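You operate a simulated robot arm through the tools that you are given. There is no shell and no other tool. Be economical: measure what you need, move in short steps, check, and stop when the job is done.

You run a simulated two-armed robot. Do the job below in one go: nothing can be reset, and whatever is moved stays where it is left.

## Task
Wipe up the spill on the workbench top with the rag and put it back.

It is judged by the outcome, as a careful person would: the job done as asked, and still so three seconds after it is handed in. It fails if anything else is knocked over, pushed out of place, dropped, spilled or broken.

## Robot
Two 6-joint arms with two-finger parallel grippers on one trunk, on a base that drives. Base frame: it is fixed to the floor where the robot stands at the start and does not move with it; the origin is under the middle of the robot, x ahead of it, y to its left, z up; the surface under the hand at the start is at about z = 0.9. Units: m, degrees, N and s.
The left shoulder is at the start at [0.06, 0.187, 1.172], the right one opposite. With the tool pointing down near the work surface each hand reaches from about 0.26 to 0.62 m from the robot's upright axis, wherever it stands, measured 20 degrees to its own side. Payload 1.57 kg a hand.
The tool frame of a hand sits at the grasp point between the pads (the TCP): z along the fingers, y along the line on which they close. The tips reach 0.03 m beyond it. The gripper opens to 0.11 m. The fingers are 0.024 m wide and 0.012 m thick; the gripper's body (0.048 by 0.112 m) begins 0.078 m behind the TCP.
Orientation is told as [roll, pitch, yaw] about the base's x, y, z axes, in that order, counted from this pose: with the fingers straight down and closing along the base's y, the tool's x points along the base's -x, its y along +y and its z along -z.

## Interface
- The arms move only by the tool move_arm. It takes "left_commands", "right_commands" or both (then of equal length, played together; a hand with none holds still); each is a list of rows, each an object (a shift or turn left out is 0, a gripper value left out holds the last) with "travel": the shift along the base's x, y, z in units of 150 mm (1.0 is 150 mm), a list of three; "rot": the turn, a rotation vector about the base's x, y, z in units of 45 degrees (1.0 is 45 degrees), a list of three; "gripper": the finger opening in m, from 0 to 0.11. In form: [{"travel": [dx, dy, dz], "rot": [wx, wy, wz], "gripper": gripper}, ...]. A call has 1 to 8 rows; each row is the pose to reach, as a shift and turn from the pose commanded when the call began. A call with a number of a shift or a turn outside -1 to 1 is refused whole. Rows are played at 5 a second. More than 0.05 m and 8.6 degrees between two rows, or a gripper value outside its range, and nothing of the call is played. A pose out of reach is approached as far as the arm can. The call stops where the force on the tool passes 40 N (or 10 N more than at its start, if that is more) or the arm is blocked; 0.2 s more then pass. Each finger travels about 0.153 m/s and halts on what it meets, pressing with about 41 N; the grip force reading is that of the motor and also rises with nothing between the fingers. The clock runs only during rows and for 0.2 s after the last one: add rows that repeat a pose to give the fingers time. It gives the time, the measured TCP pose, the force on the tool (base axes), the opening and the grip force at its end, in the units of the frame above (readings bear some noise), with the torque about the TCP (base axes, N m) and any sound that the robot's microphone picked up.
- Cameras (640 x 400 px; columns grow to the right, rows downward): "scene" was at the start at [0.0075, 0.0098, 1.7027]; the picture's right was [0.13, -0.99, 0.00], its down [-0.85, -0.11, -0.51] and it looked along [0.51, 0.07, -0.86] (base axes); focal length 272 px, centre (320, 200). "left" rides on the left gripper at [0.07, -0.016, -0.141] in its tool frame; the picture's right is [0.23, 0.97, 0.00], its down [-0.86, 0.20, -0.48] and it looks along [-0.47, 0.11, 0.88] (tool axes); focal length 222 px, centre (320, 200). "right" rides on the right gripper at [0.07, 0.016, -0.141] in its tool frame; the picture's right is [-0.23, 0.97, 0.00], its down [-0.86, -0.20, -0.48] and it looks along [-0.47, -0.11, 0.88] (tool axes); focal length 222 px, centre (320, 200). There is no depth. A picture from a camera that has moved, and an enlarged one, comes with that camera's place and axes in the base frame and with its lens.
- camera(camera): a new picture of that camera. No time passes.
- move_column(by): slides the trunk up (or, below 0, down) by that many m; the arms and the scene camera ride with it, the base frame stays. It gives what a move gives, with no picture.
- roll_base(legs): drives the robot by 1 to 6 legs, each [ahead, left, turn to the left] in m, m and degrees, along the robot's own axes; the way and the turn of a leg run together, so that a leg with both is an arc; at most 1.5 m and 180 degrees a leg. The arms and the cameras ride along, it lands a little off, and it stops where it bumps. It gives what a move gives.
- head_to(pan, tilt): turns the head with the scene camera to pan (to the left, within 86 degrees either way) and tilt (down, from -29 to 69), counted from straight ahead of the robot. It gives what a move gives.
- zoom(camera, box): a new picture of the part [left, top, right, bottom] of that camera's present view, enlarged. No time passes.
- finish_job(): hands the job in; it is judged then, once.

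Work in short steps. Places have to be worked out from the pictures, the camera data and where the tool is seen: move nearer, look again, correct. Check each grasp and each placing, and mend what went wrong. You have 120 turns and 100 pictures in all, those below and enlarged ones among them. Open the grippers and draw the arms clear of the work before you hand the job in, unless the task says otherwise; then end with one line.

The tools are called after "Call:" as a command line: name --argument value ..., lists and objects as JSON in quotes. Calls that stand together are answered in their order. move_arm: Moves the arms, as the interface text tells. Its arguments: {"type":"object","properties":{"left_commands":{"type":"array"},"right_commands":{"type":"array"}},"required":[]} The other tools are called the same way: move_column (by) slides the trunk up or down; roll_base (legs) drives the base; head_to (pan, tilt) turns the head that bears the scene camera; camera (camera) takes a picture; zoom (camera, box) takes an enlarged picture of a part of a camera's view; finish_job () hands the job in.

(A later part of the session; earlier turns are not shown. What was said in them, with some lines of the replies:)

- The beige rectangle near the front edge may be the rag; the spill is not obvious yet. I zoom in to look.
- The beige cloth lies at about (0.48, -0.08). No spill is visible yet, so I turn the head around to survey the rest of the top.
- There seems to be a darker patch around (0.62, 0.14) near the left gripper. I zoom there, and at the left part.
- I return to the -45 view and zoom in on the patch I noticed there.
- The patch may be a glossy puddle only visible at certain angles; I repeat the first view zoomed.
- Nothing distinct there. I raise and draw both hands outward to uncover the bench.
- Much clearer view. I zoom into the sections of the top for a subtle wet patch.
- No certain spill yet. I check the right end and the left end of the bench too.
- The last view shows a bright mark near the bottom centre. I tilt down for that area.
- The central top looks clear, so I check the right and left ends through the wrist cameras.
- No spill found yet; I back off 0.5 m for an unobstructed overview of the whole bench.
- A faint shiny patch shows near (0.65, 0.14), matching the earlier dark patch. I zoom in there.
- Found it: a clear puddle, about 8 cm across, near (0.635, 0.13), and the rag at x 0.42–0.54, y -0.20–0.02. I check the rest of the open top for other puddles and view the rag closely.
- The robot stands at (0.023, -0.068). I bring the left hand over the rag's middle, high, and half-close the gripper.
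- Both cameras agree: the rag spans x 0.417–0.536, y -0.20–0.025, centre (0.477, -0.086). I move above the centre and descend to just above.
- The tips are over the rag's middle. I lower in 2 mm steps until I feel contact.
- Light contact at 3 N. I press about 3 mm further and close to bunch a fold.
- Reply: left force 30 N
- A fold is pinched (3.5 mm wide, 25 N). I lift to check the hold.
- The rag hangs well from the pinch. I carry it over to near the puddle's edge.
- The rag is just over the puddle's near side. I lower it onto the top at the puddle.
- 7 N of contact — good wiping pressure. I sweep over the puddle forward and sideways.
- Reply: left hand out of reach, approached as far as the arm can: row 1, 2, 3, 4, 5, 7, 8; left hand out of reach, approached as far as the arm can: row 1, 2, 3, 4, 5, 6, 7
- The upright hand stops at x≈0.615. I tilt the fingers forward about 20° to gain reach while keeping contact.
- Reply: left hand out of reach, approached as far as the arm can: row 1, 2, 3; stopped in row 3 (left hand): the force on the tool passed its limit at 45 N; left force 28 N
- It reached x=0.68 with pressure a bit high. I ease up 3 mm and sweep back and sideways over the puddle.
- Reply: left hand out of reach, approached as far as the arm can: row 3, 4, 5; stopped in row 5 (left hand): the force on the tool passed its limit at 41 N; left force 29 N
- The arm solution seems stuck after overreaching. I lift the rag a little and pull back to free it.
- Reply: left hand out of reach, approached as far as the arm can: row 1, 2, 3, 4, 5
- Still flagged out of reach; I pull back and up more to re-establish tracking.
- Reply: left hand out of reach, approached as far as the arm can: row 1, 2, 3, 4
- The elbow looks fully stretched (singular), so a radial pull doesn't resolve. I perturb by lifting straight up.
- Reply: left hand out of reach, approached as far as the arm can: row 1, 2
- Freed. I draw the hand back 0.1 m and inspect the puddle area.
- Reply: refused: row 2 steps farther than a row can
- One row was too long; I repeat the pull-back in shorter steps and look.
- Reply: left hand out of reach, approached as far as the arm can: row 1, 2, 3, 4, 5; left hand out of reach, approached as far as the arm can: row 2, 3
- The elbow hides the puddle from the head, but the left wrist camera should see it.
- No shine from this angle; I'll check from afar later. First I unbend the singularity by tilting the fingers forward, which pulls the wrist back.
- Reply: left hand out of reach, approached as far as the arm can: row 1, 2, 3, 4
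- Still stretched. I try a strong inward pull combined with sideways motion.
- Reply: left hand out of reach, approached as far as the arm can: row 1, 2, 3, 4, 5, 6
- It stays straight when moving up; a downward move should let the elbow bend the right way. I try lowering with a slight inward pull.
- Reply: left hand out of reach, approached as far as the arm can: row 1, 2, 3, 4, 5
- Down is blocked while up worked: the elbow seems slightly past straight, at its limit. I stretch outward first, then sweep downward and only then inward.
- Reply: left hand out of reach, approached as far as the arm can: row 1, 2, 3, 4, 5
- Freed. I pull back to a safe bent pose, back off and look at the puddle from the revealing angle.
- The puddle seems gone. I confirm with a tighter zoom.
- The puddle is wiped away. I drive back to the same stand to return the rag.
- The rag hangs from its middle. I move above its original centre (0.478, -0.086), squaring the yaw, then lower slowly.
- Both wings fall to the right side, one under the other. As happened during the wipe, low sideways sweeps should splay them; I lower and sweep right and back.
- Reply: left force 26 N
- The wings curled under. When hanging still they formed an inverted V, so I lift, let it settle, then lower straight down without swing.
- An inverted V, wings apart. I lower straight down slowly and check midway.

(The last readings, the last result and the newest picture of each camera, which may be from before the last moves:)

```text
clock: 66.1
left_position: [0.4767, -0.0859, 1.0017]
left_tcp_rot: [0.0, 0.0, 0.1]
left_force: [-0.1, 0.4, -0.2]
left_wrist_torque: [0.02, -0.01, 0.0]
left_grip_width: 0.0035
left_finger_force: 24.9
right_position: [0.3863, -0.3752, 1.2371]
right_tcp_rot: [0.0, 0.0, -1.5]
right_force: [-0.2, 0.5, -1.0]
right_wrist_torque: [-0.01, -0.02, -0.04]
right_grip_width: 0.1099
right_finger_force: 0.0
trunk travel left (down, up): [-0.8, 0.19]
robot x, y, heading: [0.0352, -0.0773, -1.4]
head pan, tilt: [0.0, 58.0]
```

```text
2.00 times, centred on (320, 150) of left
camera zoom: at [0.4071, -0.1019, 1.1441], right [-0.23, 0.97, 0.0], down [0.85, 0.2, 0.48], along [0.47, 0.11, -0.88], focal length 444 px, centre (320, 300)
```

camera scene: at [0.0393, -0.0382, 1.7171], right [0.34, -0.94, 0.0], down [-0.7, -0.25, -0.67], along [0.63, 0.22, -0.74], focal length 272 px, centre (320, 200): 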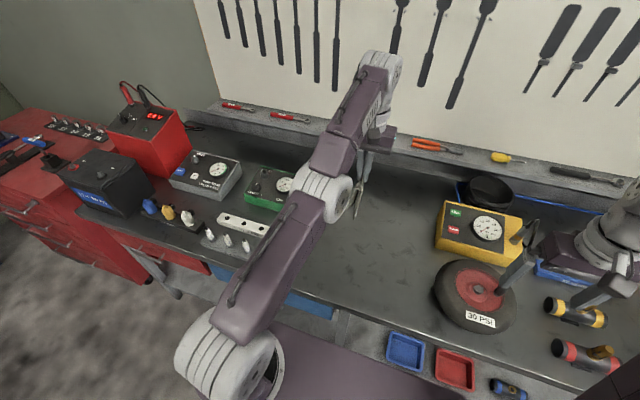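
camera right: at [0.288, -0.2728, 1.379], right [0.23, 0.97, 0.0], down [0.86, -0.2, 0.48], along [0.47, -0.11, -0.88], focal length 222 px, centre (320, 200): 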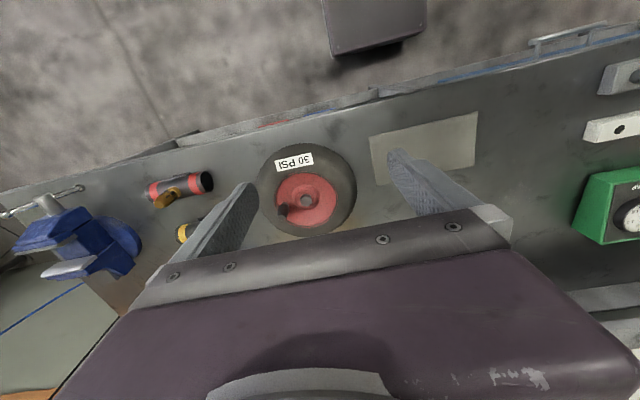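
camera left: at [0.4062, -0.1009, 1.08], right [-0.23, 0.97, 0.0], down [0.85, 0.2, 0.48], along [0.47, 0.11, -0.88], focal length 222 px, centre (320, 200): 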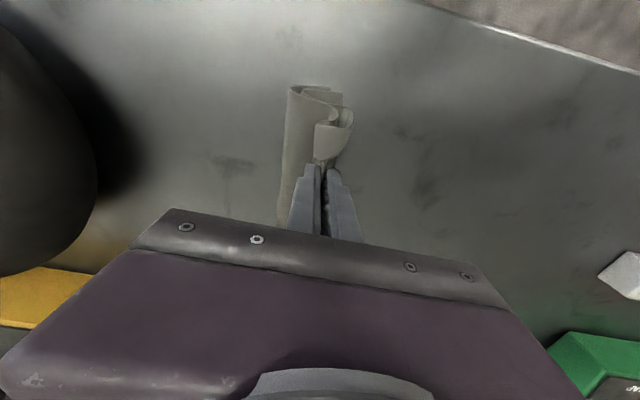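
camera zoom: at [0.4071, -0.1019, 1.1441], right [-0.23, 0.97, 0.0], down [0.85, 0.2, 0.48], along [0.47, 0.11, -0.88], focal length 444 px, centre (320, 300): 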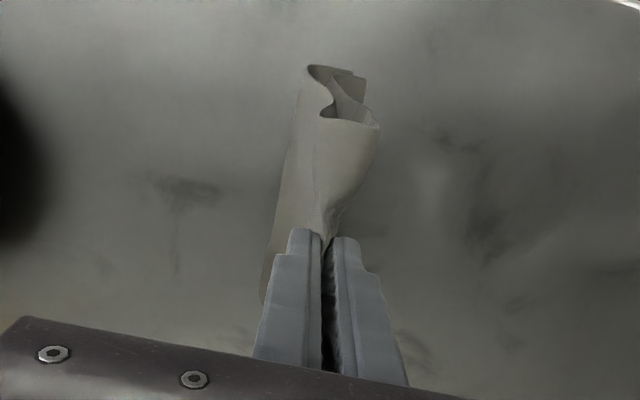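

Both ends lean right; A is well right of the pinch, B nearly below it. I shift the hand ~2 cm right while lowering a little, so B's end stays behind on the left.

Call:
move_arm --left_commands '[{"travel": [0, -0.06, -0.03]}, {"travel": [0, -0.12, -0.06]}, {"travel": [0, -0.18, -0.09]}, {"travel": [0, -0.18, -0.12]}, {"travel": [0, -0.18, -0.15]}]'

Call:
zoom --camera "left" --box '[220, 50, 420, 250]'

Call:
zoom --camera "scene" --box '[270, 160, 370, 230]'

```text
clock: 67.3
left_position: [0.4788, -0.1128, 0.9783]
left_tcp_rot: [-0.1, 0.0, 0.0]
left_force: [-0.3, -0.1, -0.1]
left_wrist_torque: [0.0, -0.04, 0.04]
left_grip_width: 0.0037
left_finger_force: 24.2
right_position: [0.3877, -0.3763, 1.2377]
right_tcp_rot: [0.0, 0.0, -1.6]
right_force: [-0.8, 0.2, -0.7]
right_wrist_torque: [0.01, 0.02, -0.03]
right_grip_width: 0.1098
right_finger_force: 0.0
trunk travel left (down, up): [-0.8, 0.19]
robot x, y, heading: [0.0381, -0.0769, -1.4]
head pan, tilt: [0.0, 58.0]
```

```text
2.00 times, centred on (320, 150) of left
camera zoom: at [0.409, -0.1294, 1.1212], right [-0.23, 0.97, 0.0], down [0.85, 0.2, 0.48], along [0.47, 0.11, -0.88], focal length 444 px, centre (320, 300)
```

zoom: 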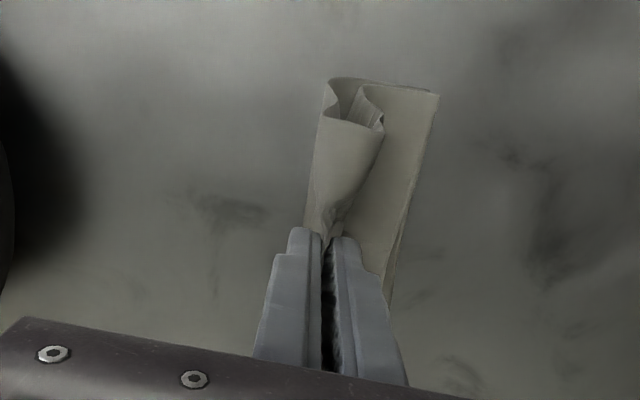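

```text
5.71 times, centred on (320, 195) of scene
camera zoom: at [0.0473, -0.0749, 1.7042], right [-0.03, -1.0, 0.0], down [-0.85, 0.02, -0.53], along [0.53, -0.01, -0.85], focal length 1552 px, centre (320, 229)
```

zoom: 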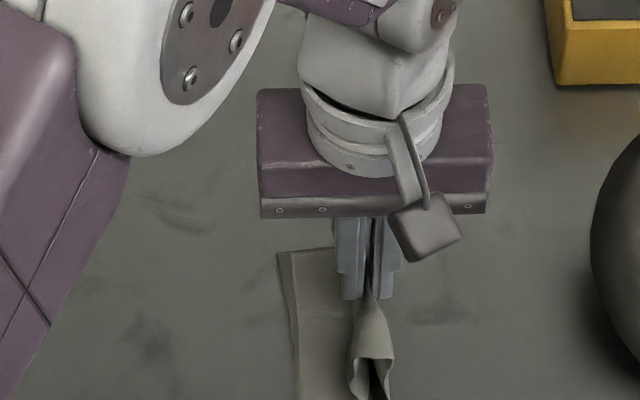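

Both ends now trail left together. I'll lay the rag neatly doubled first: lift, go to y=+0.02, touch down, and draw right to y=-0.086 while lowering; then unfold the top wing.

Call:
move_arm --left_commands '[{"travel": [0, 0, 0.25]}, {"travel": [0, 0.15, 0.45]}, {"travel": [0, 0.4, 0.45]}, {"travel": [0, 0.65, 0.45]}, {"travel": [0, 0.88, 0.45]}, {"travel": [0, 0.88, 0.45]}, {"travel": [0, 0.88, 0.45]}, {"travel": [0, 0.88, 0.45]}]'

Call:
move_arm --left_commands '[{"travel": [0, 0, -0.1]}, {"travel": [0, 0, -0.2]}, {"travel": [0, -0.06, -0.28]}, {"travel": [0, -0.16, -0.36]}, {"travel": [0, -0.28, -0.45]}, {"travel": [0, -0.42, -0.55]}, {"travel": [0, -0.57, -0.65]}, {"travel": [0, -0.7, -0.71]}]'

Call:
camera --camera "left"

```text
clock: 69.1
left_position: [0.4804, 0.0204, 1.0474]
left_tcp_rot: [-0.1, 0.1, 0.1]
left_force: [-0.4, -0.3, -0.4]
left_wrist_torque: [-0.02, 0.0, 0.01]
left_grip_width: 0.0038
left_finger_force: 24.0
right_position: [0.3865, -0.3759, 1.2374]
right_tcp_rot: [0.1, 0.1, -1.5]
right_force: [0.0, -1.1, -0.4]
right_wrist_torque: [-0.01, 0.0, 0.01]
right_grip_width: 0.1102
right_finger_force: 0.1
trunk travel left (down, up): [-0.8, 0.19]
robot x, y, heading: [0.034, -0.0781, -1.5]
head pan, tilt: [0.0, 58.0]
```

```text
clock: 70.9
left_position: [0.4769, -0.0862, 0.9393]
left_tcp_rot: [0.1, 0.1, 0.2]
left_force: [0.7, 0.8, 0.5]
left_wrist_torque: [0.01, 0.0, 0.0]
left_grip_width: 0.0034
left_finger_force: 24.3
right_position: [0.3877, -0.3763, 1.2376]
right_tcp_rot: [0.1, 0.0, -1.4]
right_force: [1.2, -0.7, -1.2]
right_wrist_torque: [0.01, 0.0, -0.01]
right_grip_width: 0.1098
right_finger_force: 0.1
trunk travel left (down, up): [-0.8, 0.19]
robot x, y, heading: [0.036, -0.0784, -1.5]
head pan, tilt: [0.0, 58.0]
```

```text
34 pictures are left
camera left: at [0.4068, -0.103, 1.0818], right [-0.23, 0.97, 0.0], down [0.85, 0.2, 0.48], along [0.47, 0.11, -0.88], focal length 222 px, centre (320, 200)
```

left: 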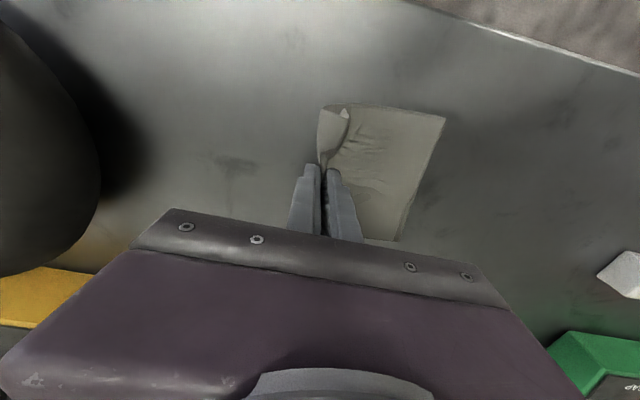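

Doubled neatly, free edges at y≈0. I release: lower a touch, open, and lift clear.

Call:
move_arm --left_commands '[{"travel": [0, 0, -0.02]}, {"travel": [0, 0, -0.02], "gripper": 0.02}, {"travel": [0, 0, -0.02], "gripper": 0.04}, {"travel": [0, 0, 0.05], "gripper": 0.04}, {"travel": [0, 0, 0.25]}, {"travel": [0, 0.2, 0.5]}, {"travel": [0, 0.4, 0.7]}]'

Call:
camera --camera "left"

Call:
zoom --camera "scene" --box '[240, 140, 400, 240]'

```text
clock: 72.5
left_position: [0.4756, -0.0245, 1.0454]
left_tcp_rot: [-0.1, -0.1, 0.1]
left_force: [0.1, 0.0, 0.0]
left_wrist_torque: [-0.03, -0.01, 0.04]
left_grip_width: 0.0398
left_finger_force: 0.1
right_position: [0.3863, -0.3737, 1.2383]
right_tcp_rot: [-0.1, 0.0, -1.5]
right_force: [0.6, 0.8, -0.3]
right_wrist_torque: [-0.01, -0.01, 0.0]
right_grip_width: 0.1102
right_finger_force: 0.1
trunk travel left (down, up): [-0.8, 0.19]
robot x, y, heading: [0.0402, -0.0749, -1.4]
head pan, tilt: [0.0, 58.0]
```

```text
33 pictures are left
camera left: at [0.4064, -0.0405, 1.1875], right [-0.23, 0.97, 0.0], down [0.86, 0.2, 0.48], along [0.47, 0.11, -0.88], focal length 222 px, centre (320, 200)
```

left: 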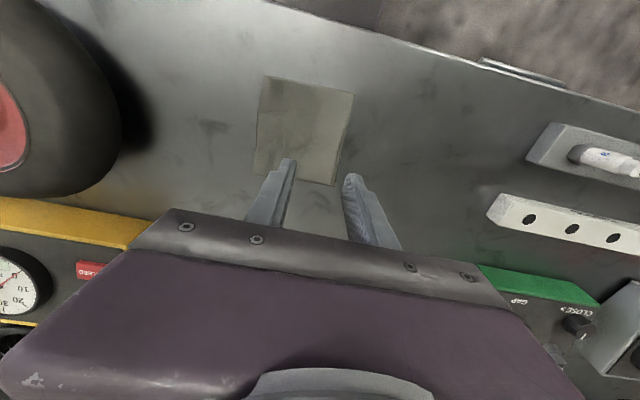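

```text
4.00 times, centred on (320, 190) of scene
camera zoom: at [0.0464, -0.0732, 1.7041], right [-0.03, -1.0, 0.0], down [-0.85, 0.02, -0.53], along [0.53, -0.01, -0.85], focal length 1086 px, centre (320, 240)
```

zoom: 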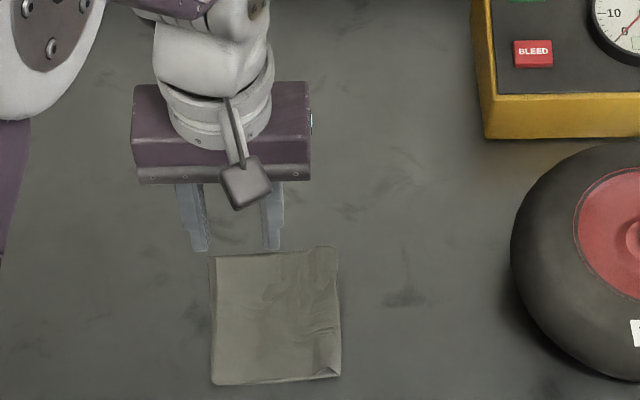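

The rag lies neatly folded in half (y -0.10 to 0, right x). Now I unfold the top layer: light pinch near its free (left) edge, centred at y=-0.028.

Call:
move_arm --left_commands '[{"travel": [0.013, -0.02, -0.2], "gripper": 0.03}, {"travel": [0.013, -0.02, -0.4]}, {"travel": [0.013, -0.02, -0.6]}, {"travel": [0.013, -0.02, -0.7]}, {"travel": [0.013, -0.02, -0.72]}]'

Call:
move_arm --left_commands '[{"travel": [0, 0, -0.01]}, {"travel": [0, 0, -0.02]}, {"travel": [0, 0, -0.027]}]'

```text
clock: 73.7
left_position: [0.4805, -0.0279, 0.9395]
left_tcp_rot: [0.0, 0.0, 0.1]
left_force: [-0.2, 0.0, -0.1]
left_wrist_torque: [-0.02, -0.02, 0.0]
left_grip_width: 0.0303
left_finger_force: 0.0
right_position: [0.3873, -0.3749, 1.2361]
right_tcp_rot: [0.0, 0.0, -1.5]
right_force: [-0.7, 1.1, -0.6]
right_wrist_torque: [0.01, 0.0, -0.01]
right_grip_width: 0.11
right_finger_force: 0.1
trunk travel left (down, up): [-0.8, 0.19]
robot x, y, heading: [0.0369, -0.0763, -1.5]
head pan, tilt: [0.0, 58.0]
```

```text
clock: 74.5
left_position: [0.4793, -0.0275, 0.9335]
left_tcp_rot: [-0.2, -0.1, 0.1]
left_force: [0.8, 1.6, 7.9]
left_wrist_torque: [0.18, 0.02, 0.0]
left_grip_width: 0.0307
left_finger_force: 0.4
right_position: [0.3863, -0.3749, 1.2372]
right_tcp_rot: [0.0, -0.1, -1.6]
right_force: [-0.1, 0.1, 1.1]
right_wrist_torque: [0.04, -0.01, 0.01]
right_grip_width: 0.11
right_finger_force: 0.1
trunk travel left (down, up): [-0.8, 0.19]
robot x, y, heading: [0.0353, -0.0784, -1.6]
head pan, tilt: [0.0, 58.0]
```

Contact at 8 N; I ease up 1 mm and close to pinch the top layer, then lift 4 cm to look.

Call:
move_arm --left_commands '[{"travel": [0, 0, 0.008]}, {"travel": [0, 0, 0.008], "gripper": 0.015}, {"travel": [0, 0, 0.008], "gripper": 0}, {"travel": [0, 0, 0.008], "gripper": 0}, {"travel": [0, 0, 0.01], "gripper": 0}, {"travel": [0, -0.05, 0.15]}, {"travel": [0, -0.1, 0.3]}]'

Call:
camera --camera "left"

Call:
zoom --camera "scene" --box '[240, 140, 400, 240]'

```text
clock: 76.1
left_position: [0.4801, -0.0424, 0.9816]
left_tcp_rot: [-0.1, 0.0, 0.1]
left_force: [0.0, -0.9, 0.5]
left_wrist_torque: [0.02, -0.03, 0.01]
left_grip_width: 0.0019
left_finger_force: 24.1
right_position: [0.3857, -0.3745, 1.2367]
right_tcp_rot: [0.0, 0.0, -1.5]
right_force: [-0.7, 0.9, 0.2]
right_wrist_torque: [0.01, 0.0, 0.01]
right_grip_width: 0.11
right_finger_force: 0.1
trunk travel left (down, up): [-0.8, 0.19]
robot x, y, heading: [0.0366, -0.0747, -1.4]
head pan, tilt: [0.0, 58.0]
```

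```text
31 pictures are left
camera left: at [0.4099, -0.0585, 1.1228], right [-0.23, 0.97, 0.0], down [0.85, 0.2, 0.48], along [0.47, 0.11, -0.88], focal length 222 px, centre (320, 200)
```

left: 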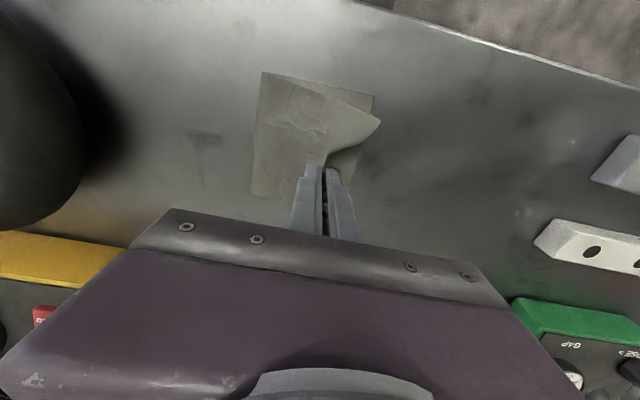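

```text
4.00 times, centred on (320, 190) of scene
camera zoom: at [0.046, -0.0753, 1.7041], right [-0.03, -1.0, 0.0], down [-0.85, 0.02, -0.53], along [0.53, -0.01, -0.85], focal length 1086 px, centre (320, 240)
```

zoom: 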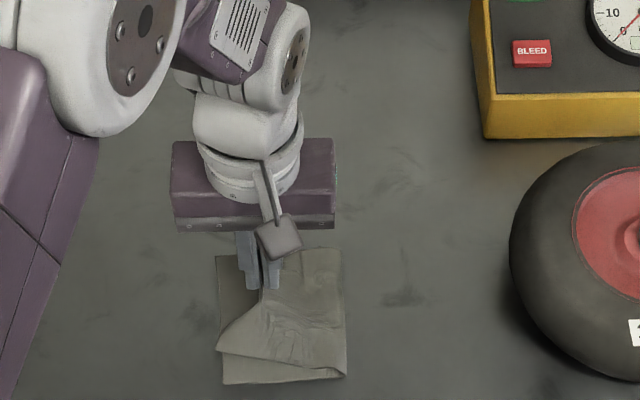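

Only the top layer is held (1.9 mm). I carry it in an arc over the fold to the right and lay it down, staying clear of the tyre at y≈-0.235.

Call:
move_arm --left_commands '[{"travel": [0, -0.18, 0.06]}, {"travel": [0, -0.38, 0.06]}, {"travel": [0, -0.58, 0.02]}, {"travel": [0, -0.72, -0.08]}, {"travel": [0, -0.81, -0.16]}, {"travel": [0, -0.81, -0.16]}]'

Call:
camera --camera "left"

Call:
zoom --camera "scene" --box '[240, 140, 400, 240]'

```text
clock: 77.5
left_position: [0.4791, -0.1647, 0.9547]
left_tcp_rot: [0.0, 0.0, 0.1]
left_force: [0.5, -0.2, -0.7]
left_wrist_torque: [0.02, 0.03, 0.04]
left_grip_width: 0.0019
left_finger_force: 23.4
right_position: [0.3867, -0.3753, 1.2376]
right_tcp_rot: [0.0, 0.0, -1.6]
right_force: [-0.3, 0.6, 0.1]
right_wrist_torque: [-0.01, 0.02, -0.01]
right_grip_width: 0.1099
right_finger_force: 0.0
trunk travel left (down, up): [-0.8, 0.19]
robot x, y, heading: [0.0399, -0.0744, -1.7]
head pan, tilt: [0.0, 58.0]
```

```text
29 pictures are left
camera left: at [0.4098, -0.1812, 1.0986], right [-0.23, 0.97, 0.0], down [0.85, 0.2, 0.48], along [0.47, 0.11, -0.88], focal length 222 px, centre (320, 200)
```

left: 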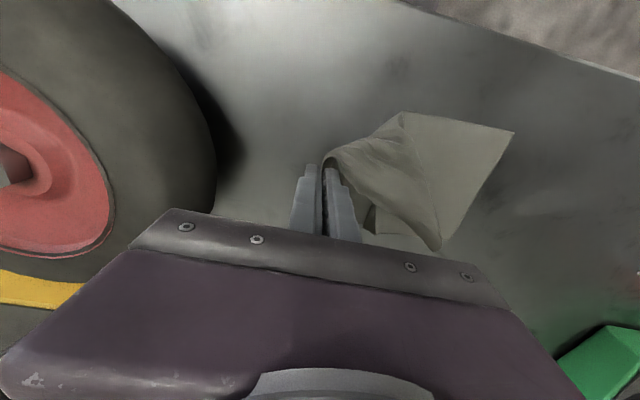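

```text
4.00 times, centred on (320, 190) of scene
camera zoom: at [0.047, -0.0746, 1.7042], right [-0.03, -1.0, 0.0], down [-0.85, 0.02, -0.53], along [0.53, -0.01, -0.85], focal length 1086 px, centre (320, 240)
```

zoom: 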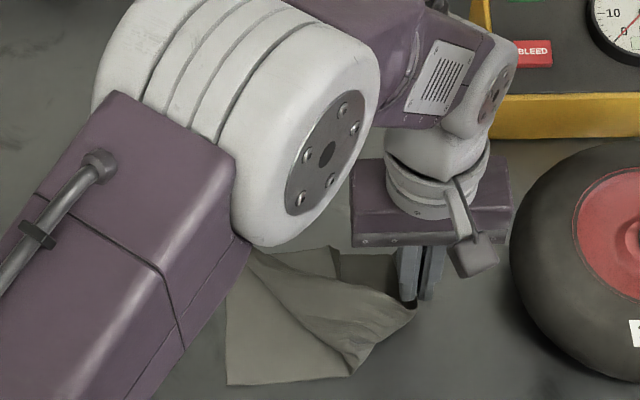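

The top layer is coming over. I roll the hand ~15° so its body leans away from the tyre, and draw the layer further right and down.

Call:
move_arm --left_commands '[{"travel": [0, 0, 0], "rot": [-0.17, 0, 0]}, {"travel": [0, -0.03, -0.02], "rot": [-0.33, 0, 0]}, {"travel": [0, -0.08, -0.05], "rot": [-0.33, 0, 0]}, {"travel": [0, -0.13, -0.09], "rot": [-0.33, 0, 0]}, {"travel": [0, -0.13, -0.1], "rot": [-0.33, 0, 0]}]'

Call:
camera --camera "left"

Call:
zoom --camera "scene" --box '[260, 150, 400, 240]'

```text
clock: 78.7
left_position: [0.4803, -0.1843, 0.9387]
left_tcp_rot: [-15.0, 0.0, 0.2]
left_force: [-0.2, -0.4, 0.2]
left_wrist_torque: [-0.01, -0.01, 0.01]
left_grip_width: 0.0021
left_finger_force: 23.6
right_position: [0.3871, -0.3745, 1.2377]
right_tcp_rot: [0.0, 0.0, -1.5]
right_force: [0.7, -0.6, 0.2]
right_wrist_torque: [-0.01, 0.02, 0.01]
right_grip_width: 0.1099
right_finger_force: 0.0
trunk travel left (down, up): [-0.8, 0.19]
robot x, y, heading: [0.0374, -0.0729, -1.6]
head pan, tilt: [0.0, 58.0]
```

```text
27 pictures are left
camera left: at [0.4107, -0.1637, 1.0809], right [-0.23, 0.94, -0.25], down [0.85, 0.32, 0.41], along [0.47, -0.12, -0.88], focal length 222 px, centre (320, 200)
```

left: 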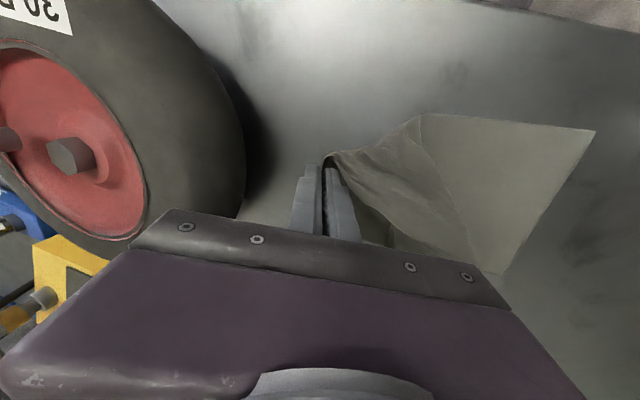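

```text
4.44 times, centred on (330, 195) of scene
camera zoom: at [0.0471, -0.0743, 1.7042], right [-0.03, -1.0, 0.0], down [-0.85, 0.02, -0.53], along [0.53, -0.01, -0.85], focal length 1207 px, centre (276, 222)
```

zoom: 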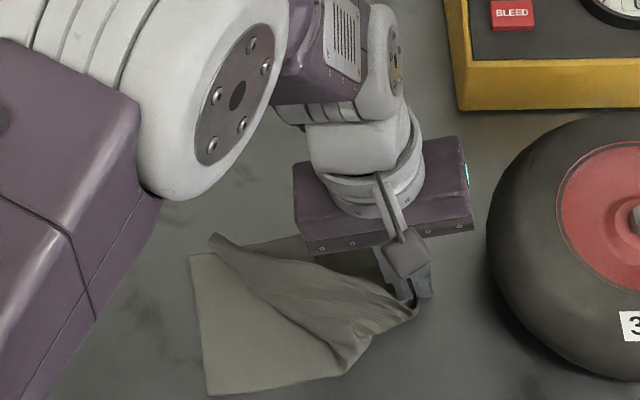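

The back corner of the top layer still lies on the left. I lift higher so that it swings free, then lay down again.

Call:
move_arm --left_commands '[{"travel": [0, 0.1, 0.2], "rot": [0, 0, 0]}, {"travel": [0, 0.2, 0.4]}, {"travel": [0, 0.2, 0.5]}, {"travel": [0, 0.15, 0.5]}, {"travel": [0, 0.1, 0.5]}, {"travel": [0, 0.1, 0.5]}]'

Call:
zoom --camera "scene" --box '[260, 150, 400, 240]'

```text
clock: 80.1
left_position: [0.4805, -0.1693, 1.0137]
left_tcp_rot: [-14.9, 0.1, 0.1]
left_force: [-0.1, -0.7, -0.1]
left_wrist_torque: [0.0, 0.0, 0.01]
left_grip_width: 0.0018
left_finger_force: 23.4
right_position: [0.3865, -0.3753, 1.2382]
right_tcp_rot: [0.0, 0.1, -1.6]
right_force: [0.3, 0.6, 0.4]
right_wrist_torque: [-0.03, -0.02, 0.0]
right_grip_width: 0.1098
right_finger_force: 0.1
trunk travel left (down, up): [-0.8, 0.19]
robot x, y, heading: [0.0404, -0.0751, -1.4]
head pan, tilt: [0.0, 58.0]
```

```text
4.44 times, centred on (330, 195) of scene
camera zoom: at [0.0471, -0.075, 1.7042], right [-0.03, -1.0, 0.0], down [-0.85, 0.02, -0.53], along [0.53, -0.01, -0.85], focal length 1207 px, centre (276, 222)
```

zoom: 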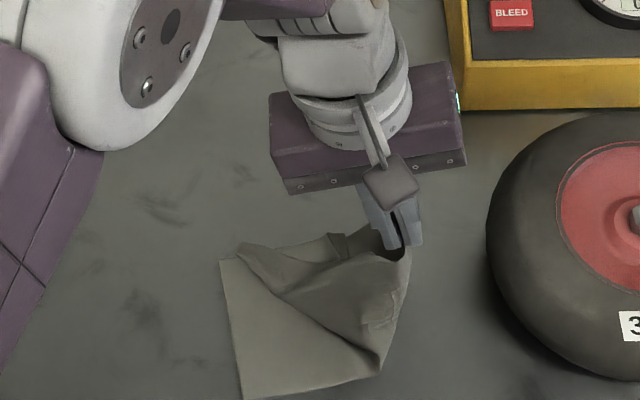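

The corner still rests on the sheet. I lift another 4 cm and see whether it drops free.

Call:
move_arm --left_commands '[{"travel": [0, 0, 0.15]}, {"travel": [0, 0, 0.3]}, {"travel": [0, 0, 0.3]}, {"travel": [0, 0, 0.3]}, {"travel": [0, 0, 0.3]}]'

Call:
zoom --camera "scene" --box '[260, 150, 400, 240]'

Call:
camera --camera "left"

```text
clock: 81.3
left_position: [0.4802, -0.169, 1.0597]
left_tcp_rot: [-14.8, 0.1, 0.1]
left_force: [-0.3, -0.1, 0.1]
left_wrist_torque: [0.03, -0.01, -0.01]
left_grip_width: 0.0021
left_finger_force: 23.3
right_position: [0.3876, -0.3742, 1.2371]
right_tcp_rot: [0.0, 0.0, -1.3]
right_force: [-0.1, -0.2, 0.6]
right_wrist_torque: [-0.02, 0.0, -0.02]
right_grip_width: 0.1098
right_finger_force: 0.1
trunk travel left (down, up): [-0.8, 0.19]
robot x, y, heading: [0.0355, -0.0754, -1.4]
head pan, tilt: [0.0, 58.0]
```

```text
4.44 times, centred on (330, 195) of scene
camera zoom: at [0.0468, -0.0749, 1.7042], right [-0.03, -1.0, 0.0], down [-0.85, 0.02, -0.53], along [0.53, -0.01, -0.85], focal length 1207 px, centre (276, 222)
```

zoom: 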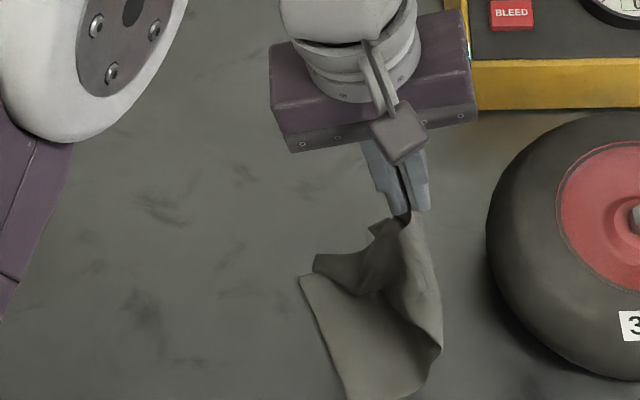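

```text
23 pictures are left
camera left: at [0.4096, -0.1489, 1.202], right [-0.23, 0.94, -0.25], down [0.85, 0.32, 0.41], along [0.47, -0.12, -0.88], focal length 222 px, centre (320, 200)
```

left: 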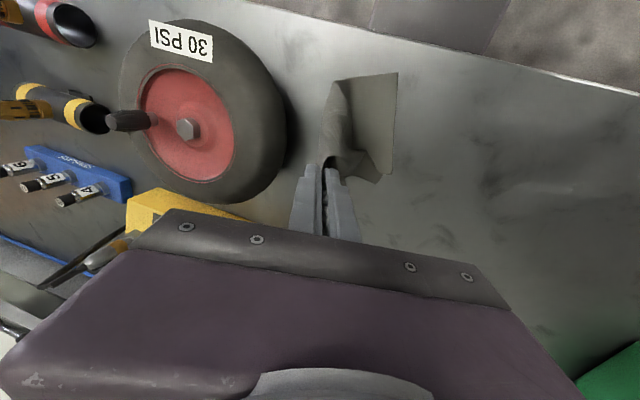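

Now the rag is effectively held near its right end with the rest hanging. I'll lift it fully, go left to y≈+0.02, and lay it out by drawing right while lowering.

Call:
move_arm --left_commands '[{"travel": [0, 0, 0.25]}, {"travel": [0, 0.1, 0.5]}, {"travel": [0, 0.35, 0.55]}, {"travel": [0, 0.6, 0.55]}, {"travel": [0, 0.85, 0.55]}, {"travel": [0, 1.0, 0.55]}, {"travel": [0, 1.0, 0.55]}]'

Call:
move_arm --left_commands '[{"travel": [0, 0.15, 0]}, {"travel": [0, 0.27, 0]}, {"travel": [0, 0.27, 0]}, {"travel": [0, 0.27, 0]}, {"travel": [0, 0.27, 0]}, {"travel": [0, 0.27, 0]}, {"travel": [0, 0.27, 0]}]'

Call:
zoom --camera "scene" --box '[220, 120, 400, 240]'

```text
clock: 82.9
left_position: [0.479, -0.0203, 1.1407]
left_tcp_rot: [-14.8, 0.1, 0.1]
left_force: [-0.5, 0.1, 0.3]
left_wrist_torque: [0.03, 0.0, -0.04]
left_grip_width: 0.002
left_finger_force: 23.6
right_position: [0.3882, -0.3747, 1.2361]
right_tcp_rot: [0.0, 0.0, -1.5]
right_force: [0.3, -0.5, -0.3]
right_wrist_torque: [0.02, 0.03, 0.03]
right_grip_width: 0.1102
right_finger_force: 0.2
trunk travel left (down, up): [-0.8, 0.19]
robot x, y, heading: [0.042, -0.0749, -1.5]
head pan, tilt: [0.0, 58.0]
```

```text
clock: 84.5
left_position: [0.4789, 0.0223, 1.1422]
left_tcp_rot: [-14.9, 0.1, 0.2]
left_force: [-0.1, 0.0, -1.3]
left_wrist_torque: [0.04, 0.0, 0.01]
left_grip_width: 0.0019
left_finger_force: 23.9
right_position: [0.3877, -0.3744, 1.2376]
right_tcp_rot: [0.1, 0.1, -1.5]
right_force: [-0.5, 0.5, -0.3]
right_wrist_torque: [-0.03, 0.0, -0.01]
right_grip_width: 0.11
right_finger_force: 0.1
trunk travel left (down, up): [-0.8, 0.19]
robot x, y, heading: [0.0396, -0.0781, -1.7]
head pan, tilt: [0.0, 58.0]
```

```text
3.33 times, centred on (310, 180) of scene
camera zoom: at [0.0471, -0.0748, 1.7042], right [-0.03, -1.0, 0.0], down [-0.85, 0.02, -0.53], along [0.53, -0.01, -0.85], focal length 905 px, centre (353, 267)
```

zoom: 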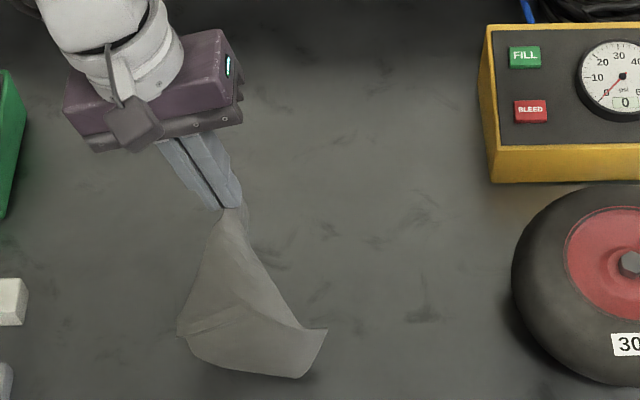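

The rag hangs near full length. I check its orientation with the wrist camera.

Call:
zoom --camera "left" --box '[200, 0, 440, 240]'

```text
1.67 times, centred on (320, 120) of left
camera zoom: at [0.4098, 0.0422, 1.2841], right [-0.23, 0.94, -0.25], down [0.85, 0.32, 0.41], along [0.47, -0.12, -0.88], focal length 370 px, centre (320, 333)
```

zoom: 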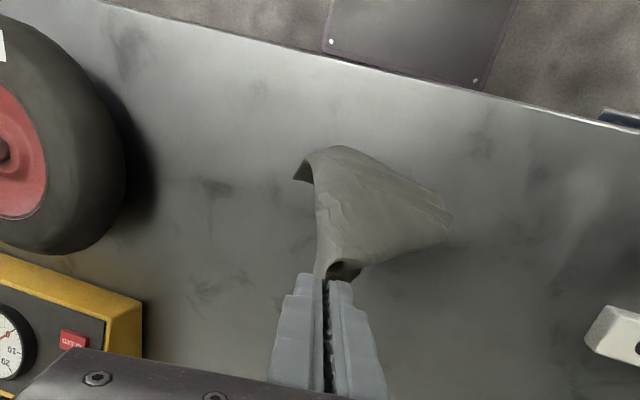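

I lay it out now, drawing right along a taut arc while lowering.

Call:
move_arm --left_commands '[{"travel": [0, -0.17, -0.1]}, {"travel": [0, -0.35, -0.21]}, {"travel": [0, -0.5, -0.33]}, {"travel": [0, -0.62, -0.45]}, {"travel": [0, -0.75, -0.6]}, {"travel": [0, -0.88, -0.75]}]'

Call:
move_arm --left_commands '[{"travel": [0, -0.1, -0.15]}, {"travel": [0, -0.2, -0.3]}, {"travel": [0, -0.28, -0.4]}, {"travel": [0, -0.34, -0.5]}, {"travel": [0, -0.37, -0.58]}, {"travel": [0, -0.37, -0.6]}]'

Call:
camera --camera "left"

Call:
zoom --camera "scene" --box '[240, 140, 400, 240]'

```text
clock: 85.9
left_position: [0.4786, -0.1115, 1.0273]
left_tcp_rot: [-14.7, 0.0, 0.1]
left_force: [-0.2, -0.2, -0.1]
left_wrist_torque: [0.0, 0.0, 0.01]
left_grip_width: 0.0018
left_finger_force: 23.6
right_position: [0.3886, -0.3757, 1.237]
right_tcp_rot: [0.0, -0.1, -1.6]
right_force: [-0.5, -0.7, 0.8]
right_wrist_torque: [0.01, 0.05, -0.02]
right_grip_width: 0.1097
right_finger_force: 0.1
trunk travel left (down, up): [-0.8, 0.19]
robot x, y, heading: [0.0366, -0.0772, -1.4]
head pan, tilt: [0.0, 58.0]
```

```text
clock: 87.3
left_position: [0.479, -0.1653, 0.9381]
left_tcp_rot: [-14.8, 0.0, 0.2]
left_force: [0.5, -0.3, 0.0]
left_wrist_torque: [0.04, -0.03, 0.01]
left_grip_width: 0.0018
left_finger_force: 23.7
right_position: [0.3873, -0.3757, 1.2381]
right_tcp_rot: [0.0, 0.0, -1.4]
right_force: [0.0, 0.4, 0.1]
right_wrist_torque: [0.0, -0.04, 0.0]
right_grip_width: 0.1098
right_finger_force: 0.1
trunk travel left (down, up): [-0.8, 0.19]
robot x, y, heading: [0.0403, -0.0747, -1.6]
head pan, tilt: [0.0, 58.0]
```

```text
20 pictures are left
camera left: at [0.4085, -0.1457, 1.0808], right [-0.23, 0.94, -0.25], down [0.85, 0.32, 0.41], along [0.47, -0.12, -0.88], focal length 222 px, centre (320, 200)
```

left: 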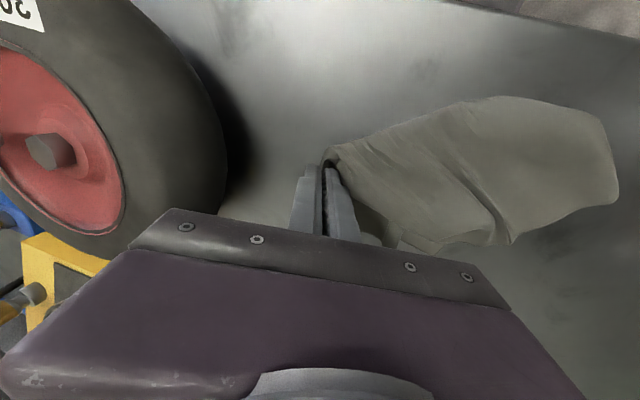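

```text
4.00 times, centred on (320, 190) of scene
camera zoom: at [0.046, -0.0745, 1.7042], right [-0.03, -1.0, 0.0], down [-0.85, 0.02, -0.53], along [0.53, -0.01, -0.85], focal length 1086 px, centre (320, 240)
```

zoom: 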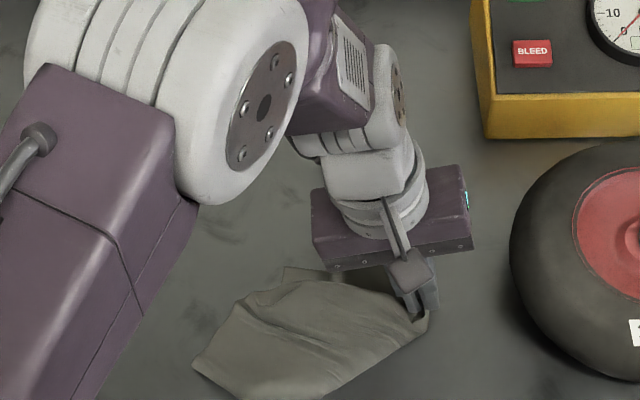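

Laid out over its original area, somewhat skewed. I release, rise clear and assess.

Call:
move_arm --left_commands '[{"travel": [0, 0, -0.01]}, {"travel": [0, 0, -0.01], "gripper": 0.02}, {"travel": [0, 0, 0], "gripper": 0.03}, {"travel": [0, 0.05, 0.2]}, {"travel": [0, 0.1, 0.45]}, {"travel": [0, 0.15, 0.7], "rot": [0.17, 0, 0]}, {"travel": [0, 0.15, 0.9], "rot": [0.33, 0, 0]}]'

Call:
camera --camera "left"

Call:
zoom --camera "scene" --box '[240, 140, 400, 240]'

```text
clock: 88.9
left_position: [0.4777, -0.1445, 1.0785]
left_tcp_rot: [0.1, -0.1, 0.2]
left_force: [-0.2, 0.1, 0.4]
left_wrist_torque: [0.03, 0.02, -0.01]
left_grip_width: 0.0301
left_finger_force: 0.0
right_position: [0.3866, -0.3752, 1.2364]
right_tcp_rot: [0.0, 0.0, -1.6]
right_force: [0.2, 0.5, 0.5]
right_wrist_torque: [0.0, 0.0, -0.03]
right_grip_width: 0.11
right_finger_force: 0.1
trunk travel left (down, up): [-0.8, 0.19]
robot x, y, heading: [0.0361, -0.0735, -1.4]
head pan, tilt: [0.0, 58.0]
```

```text
18 pictures are left
camera left: at [0.4068, -0.1614, 1.2211], right [-0.23, 0.97, 0.0], down [0.85, 0.2, 0.48], along [0.47, 0.11, -0.88], focal length 222 px, centre (320, 200)
```

left: 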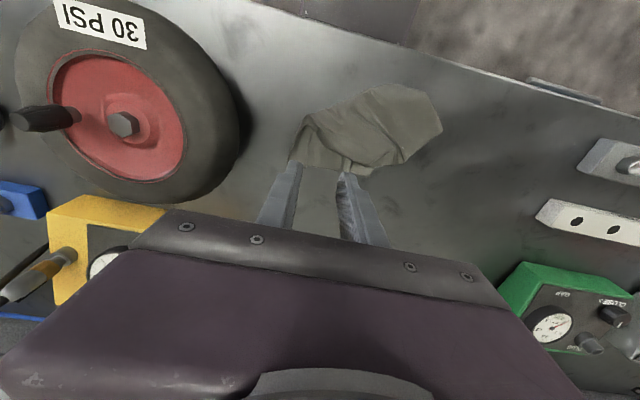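

```text
4.00 times, centred on (320, 190) of scene
camera zoom: at [0.0465, -0.0761, 1.7041], right [-0.03, -1.0, 0.0], down [-0.85, 0.02, -0.53], along [0.53, -0.01, -0.85], focal length 1086 px, centre (320, 240)
```

zoom: 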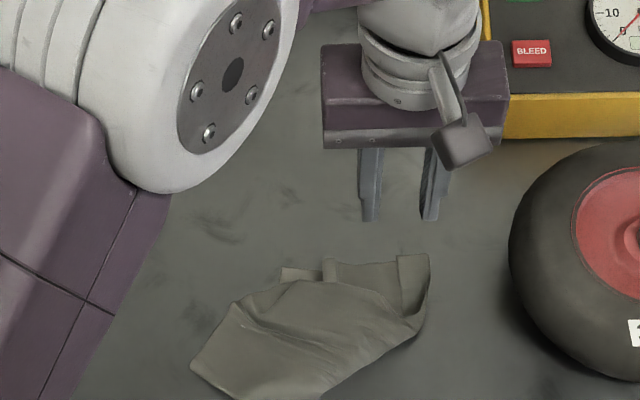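

The rag rests on its original spot (about x 0.40–0.53, y -0.18–0.01), a bit rumpled but in place. I draw the left arm up and clear, then check the whole scene.

Call:
move_arm --left_commands '[{"travel": [0, 0.1, 0.3]}, {"travel": [-0.1, 0.3, 0.5]}, {"travel": [-0.2, 0.5, 0.7]}, {"travel": [-0.3, 0.75, 0.8]}, {"travel": [-0.4, 1.0, 0.9]}]'

Call:
move_arm --left_commands '[{"travel": [-0.1, 0.25, 0.1]}, {"travel": [-0.2, 0.5, 0.2]}, {"travel": [-0.3, 0.75, 0.3]}, {"travel": [-0.3, 1.0, 0.3], "gripper": 0.08}]'

Call:
head_to --pan 0 --tilt 52

Call:
camera --camera "scene"

Call:
zoom --camera "scene" --box '[230, 160, 406, 270]'

```text
clock: 90.1
left_position: [0.4148, 0.0094, 1.2095]
left_tcp_rot: [-0.1, 0.0, 0.0]
left_force: [-0.2, -0.1, 1.0]
left_wrist_torque: [-0.02, -0.05, 0.0]
left_grip_width: 0.0299
left_finger_force: 0.1
right_position: [0.3854, -0.3741, 1.2369]
right_tcp_rot: [-0.1, -0.1, -1.6]
right_force: [0.1, -0.4, -0.3]
right_wrist_torque: [-0.02, 0.02, -0.01]
right_grip_width: 0.1098
right_finger_force: 0.1
trunk travel left (down, up): [-0.8, 0.19]
robot x, y, heading: [0.0382, -0.0779, -1.4]
head pan, tilt: [0.0, 58.0]
```

```text
clock: 91.1
left_position: [0.3754, 0.1574, 1.2545]
left_tcp_rot: [0.0, 0.0, 0.1]
left_force: [-0.3, 0.4, -0.5]
left_wrist_torque: [-0.07, 0.01, 0.03]
left_grip_width: 0.0798
left_finger_force: 0.0
right_position: [0.3871, -0.3741, 1.2368]
right_tcp_rot: [-0.1, 0.0, -1.4]
right_force: [0.1, 1.2, -0.6]
right_wrist_torque: [-0.05, 0.04, -0.01]
right_grip_width: 0.1099
right_finger_force: 0.2
trunk travel left (down, up): [-0.8, 0.19]
robot x, y, heading: [0.0363, -0.0733, -1.4]
head pan, tilt: [0.0, 58.0]
```

```text
clock: 91.8
left_position: [0.3745, 0.1566, 1.2534]
left_tcp_rot: [-0.1, -0.1, 0.0]
left_force: [-0.6, 0.2, 0.3]
left_wrist_torque: [-0.01, -0.03, 0.02]
left_grip_width: 0.0797
left_finger_force: 0.2
right_position: [0.3874, -0.374, 1.2378]
right_tcp_rot: [0.1, 0.0, -1.4]
right_force: [-0.9, 0.0, 0.0]
right_wrist_torque: [-0.02, 0.0, -0.03]
right_grip_width: 0.1102
right_finger_force: 0.0
trunk travel left (down, up): [-0.8, 0.19]
robot x, y, heading: [0.0418, -0.0751, -1.5]
head pan, tilt: [0.0, 52.0]
```

```text
16 pictures are left
camera scene: at [0.0535, -0.0745, 1.7117], right [-0.03, -1.0, 0.0], down [-0.79, 0.02, -0.62], along [0.61, -0.02, -0.79], focal length 272 px, centre (320, 200)
```

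scene: 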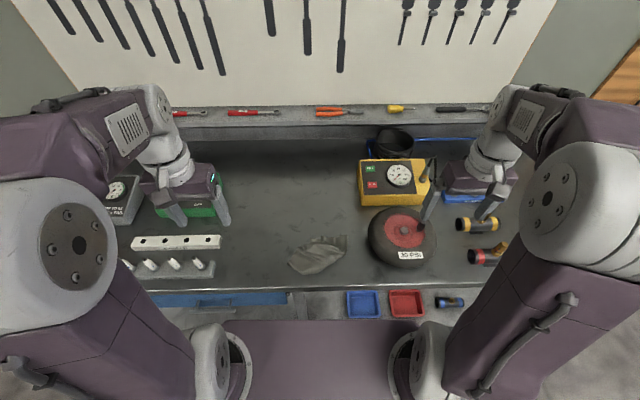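

```text
3.64 times, centred on (318, 215) of scene
camera zoom: at [0.0535, -0.0745, 1.7117], right [-0.03, -1.0, 0.0], down [-0.79, 0.02, -0.62], along [0.61, -0.02, -0.79], focal length 988 px, centre (327, 146)
```

zoom: 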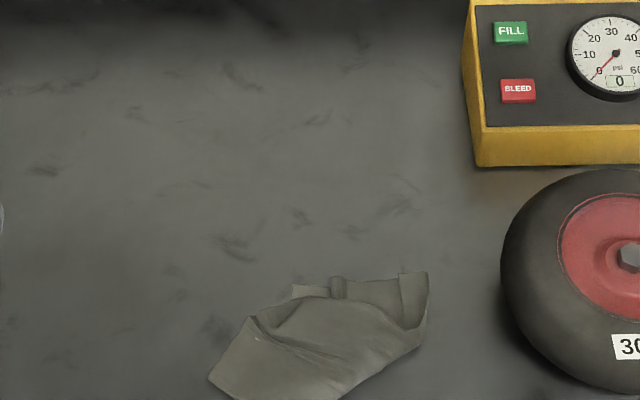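

The rag is back on its original spot (centre about (0.465, -0.085)). The bench shows no puddle, everything else is undisturbed, and the arms are clear and empty, so I hand in.

Call:
finish_job

```text
The job is handed in.
```

I wiped up the spill and put the rag back on its original spot. It now lies rumpled and slightly skewed rather than flat; nothing else on the bench was moved, and both arms are clear.
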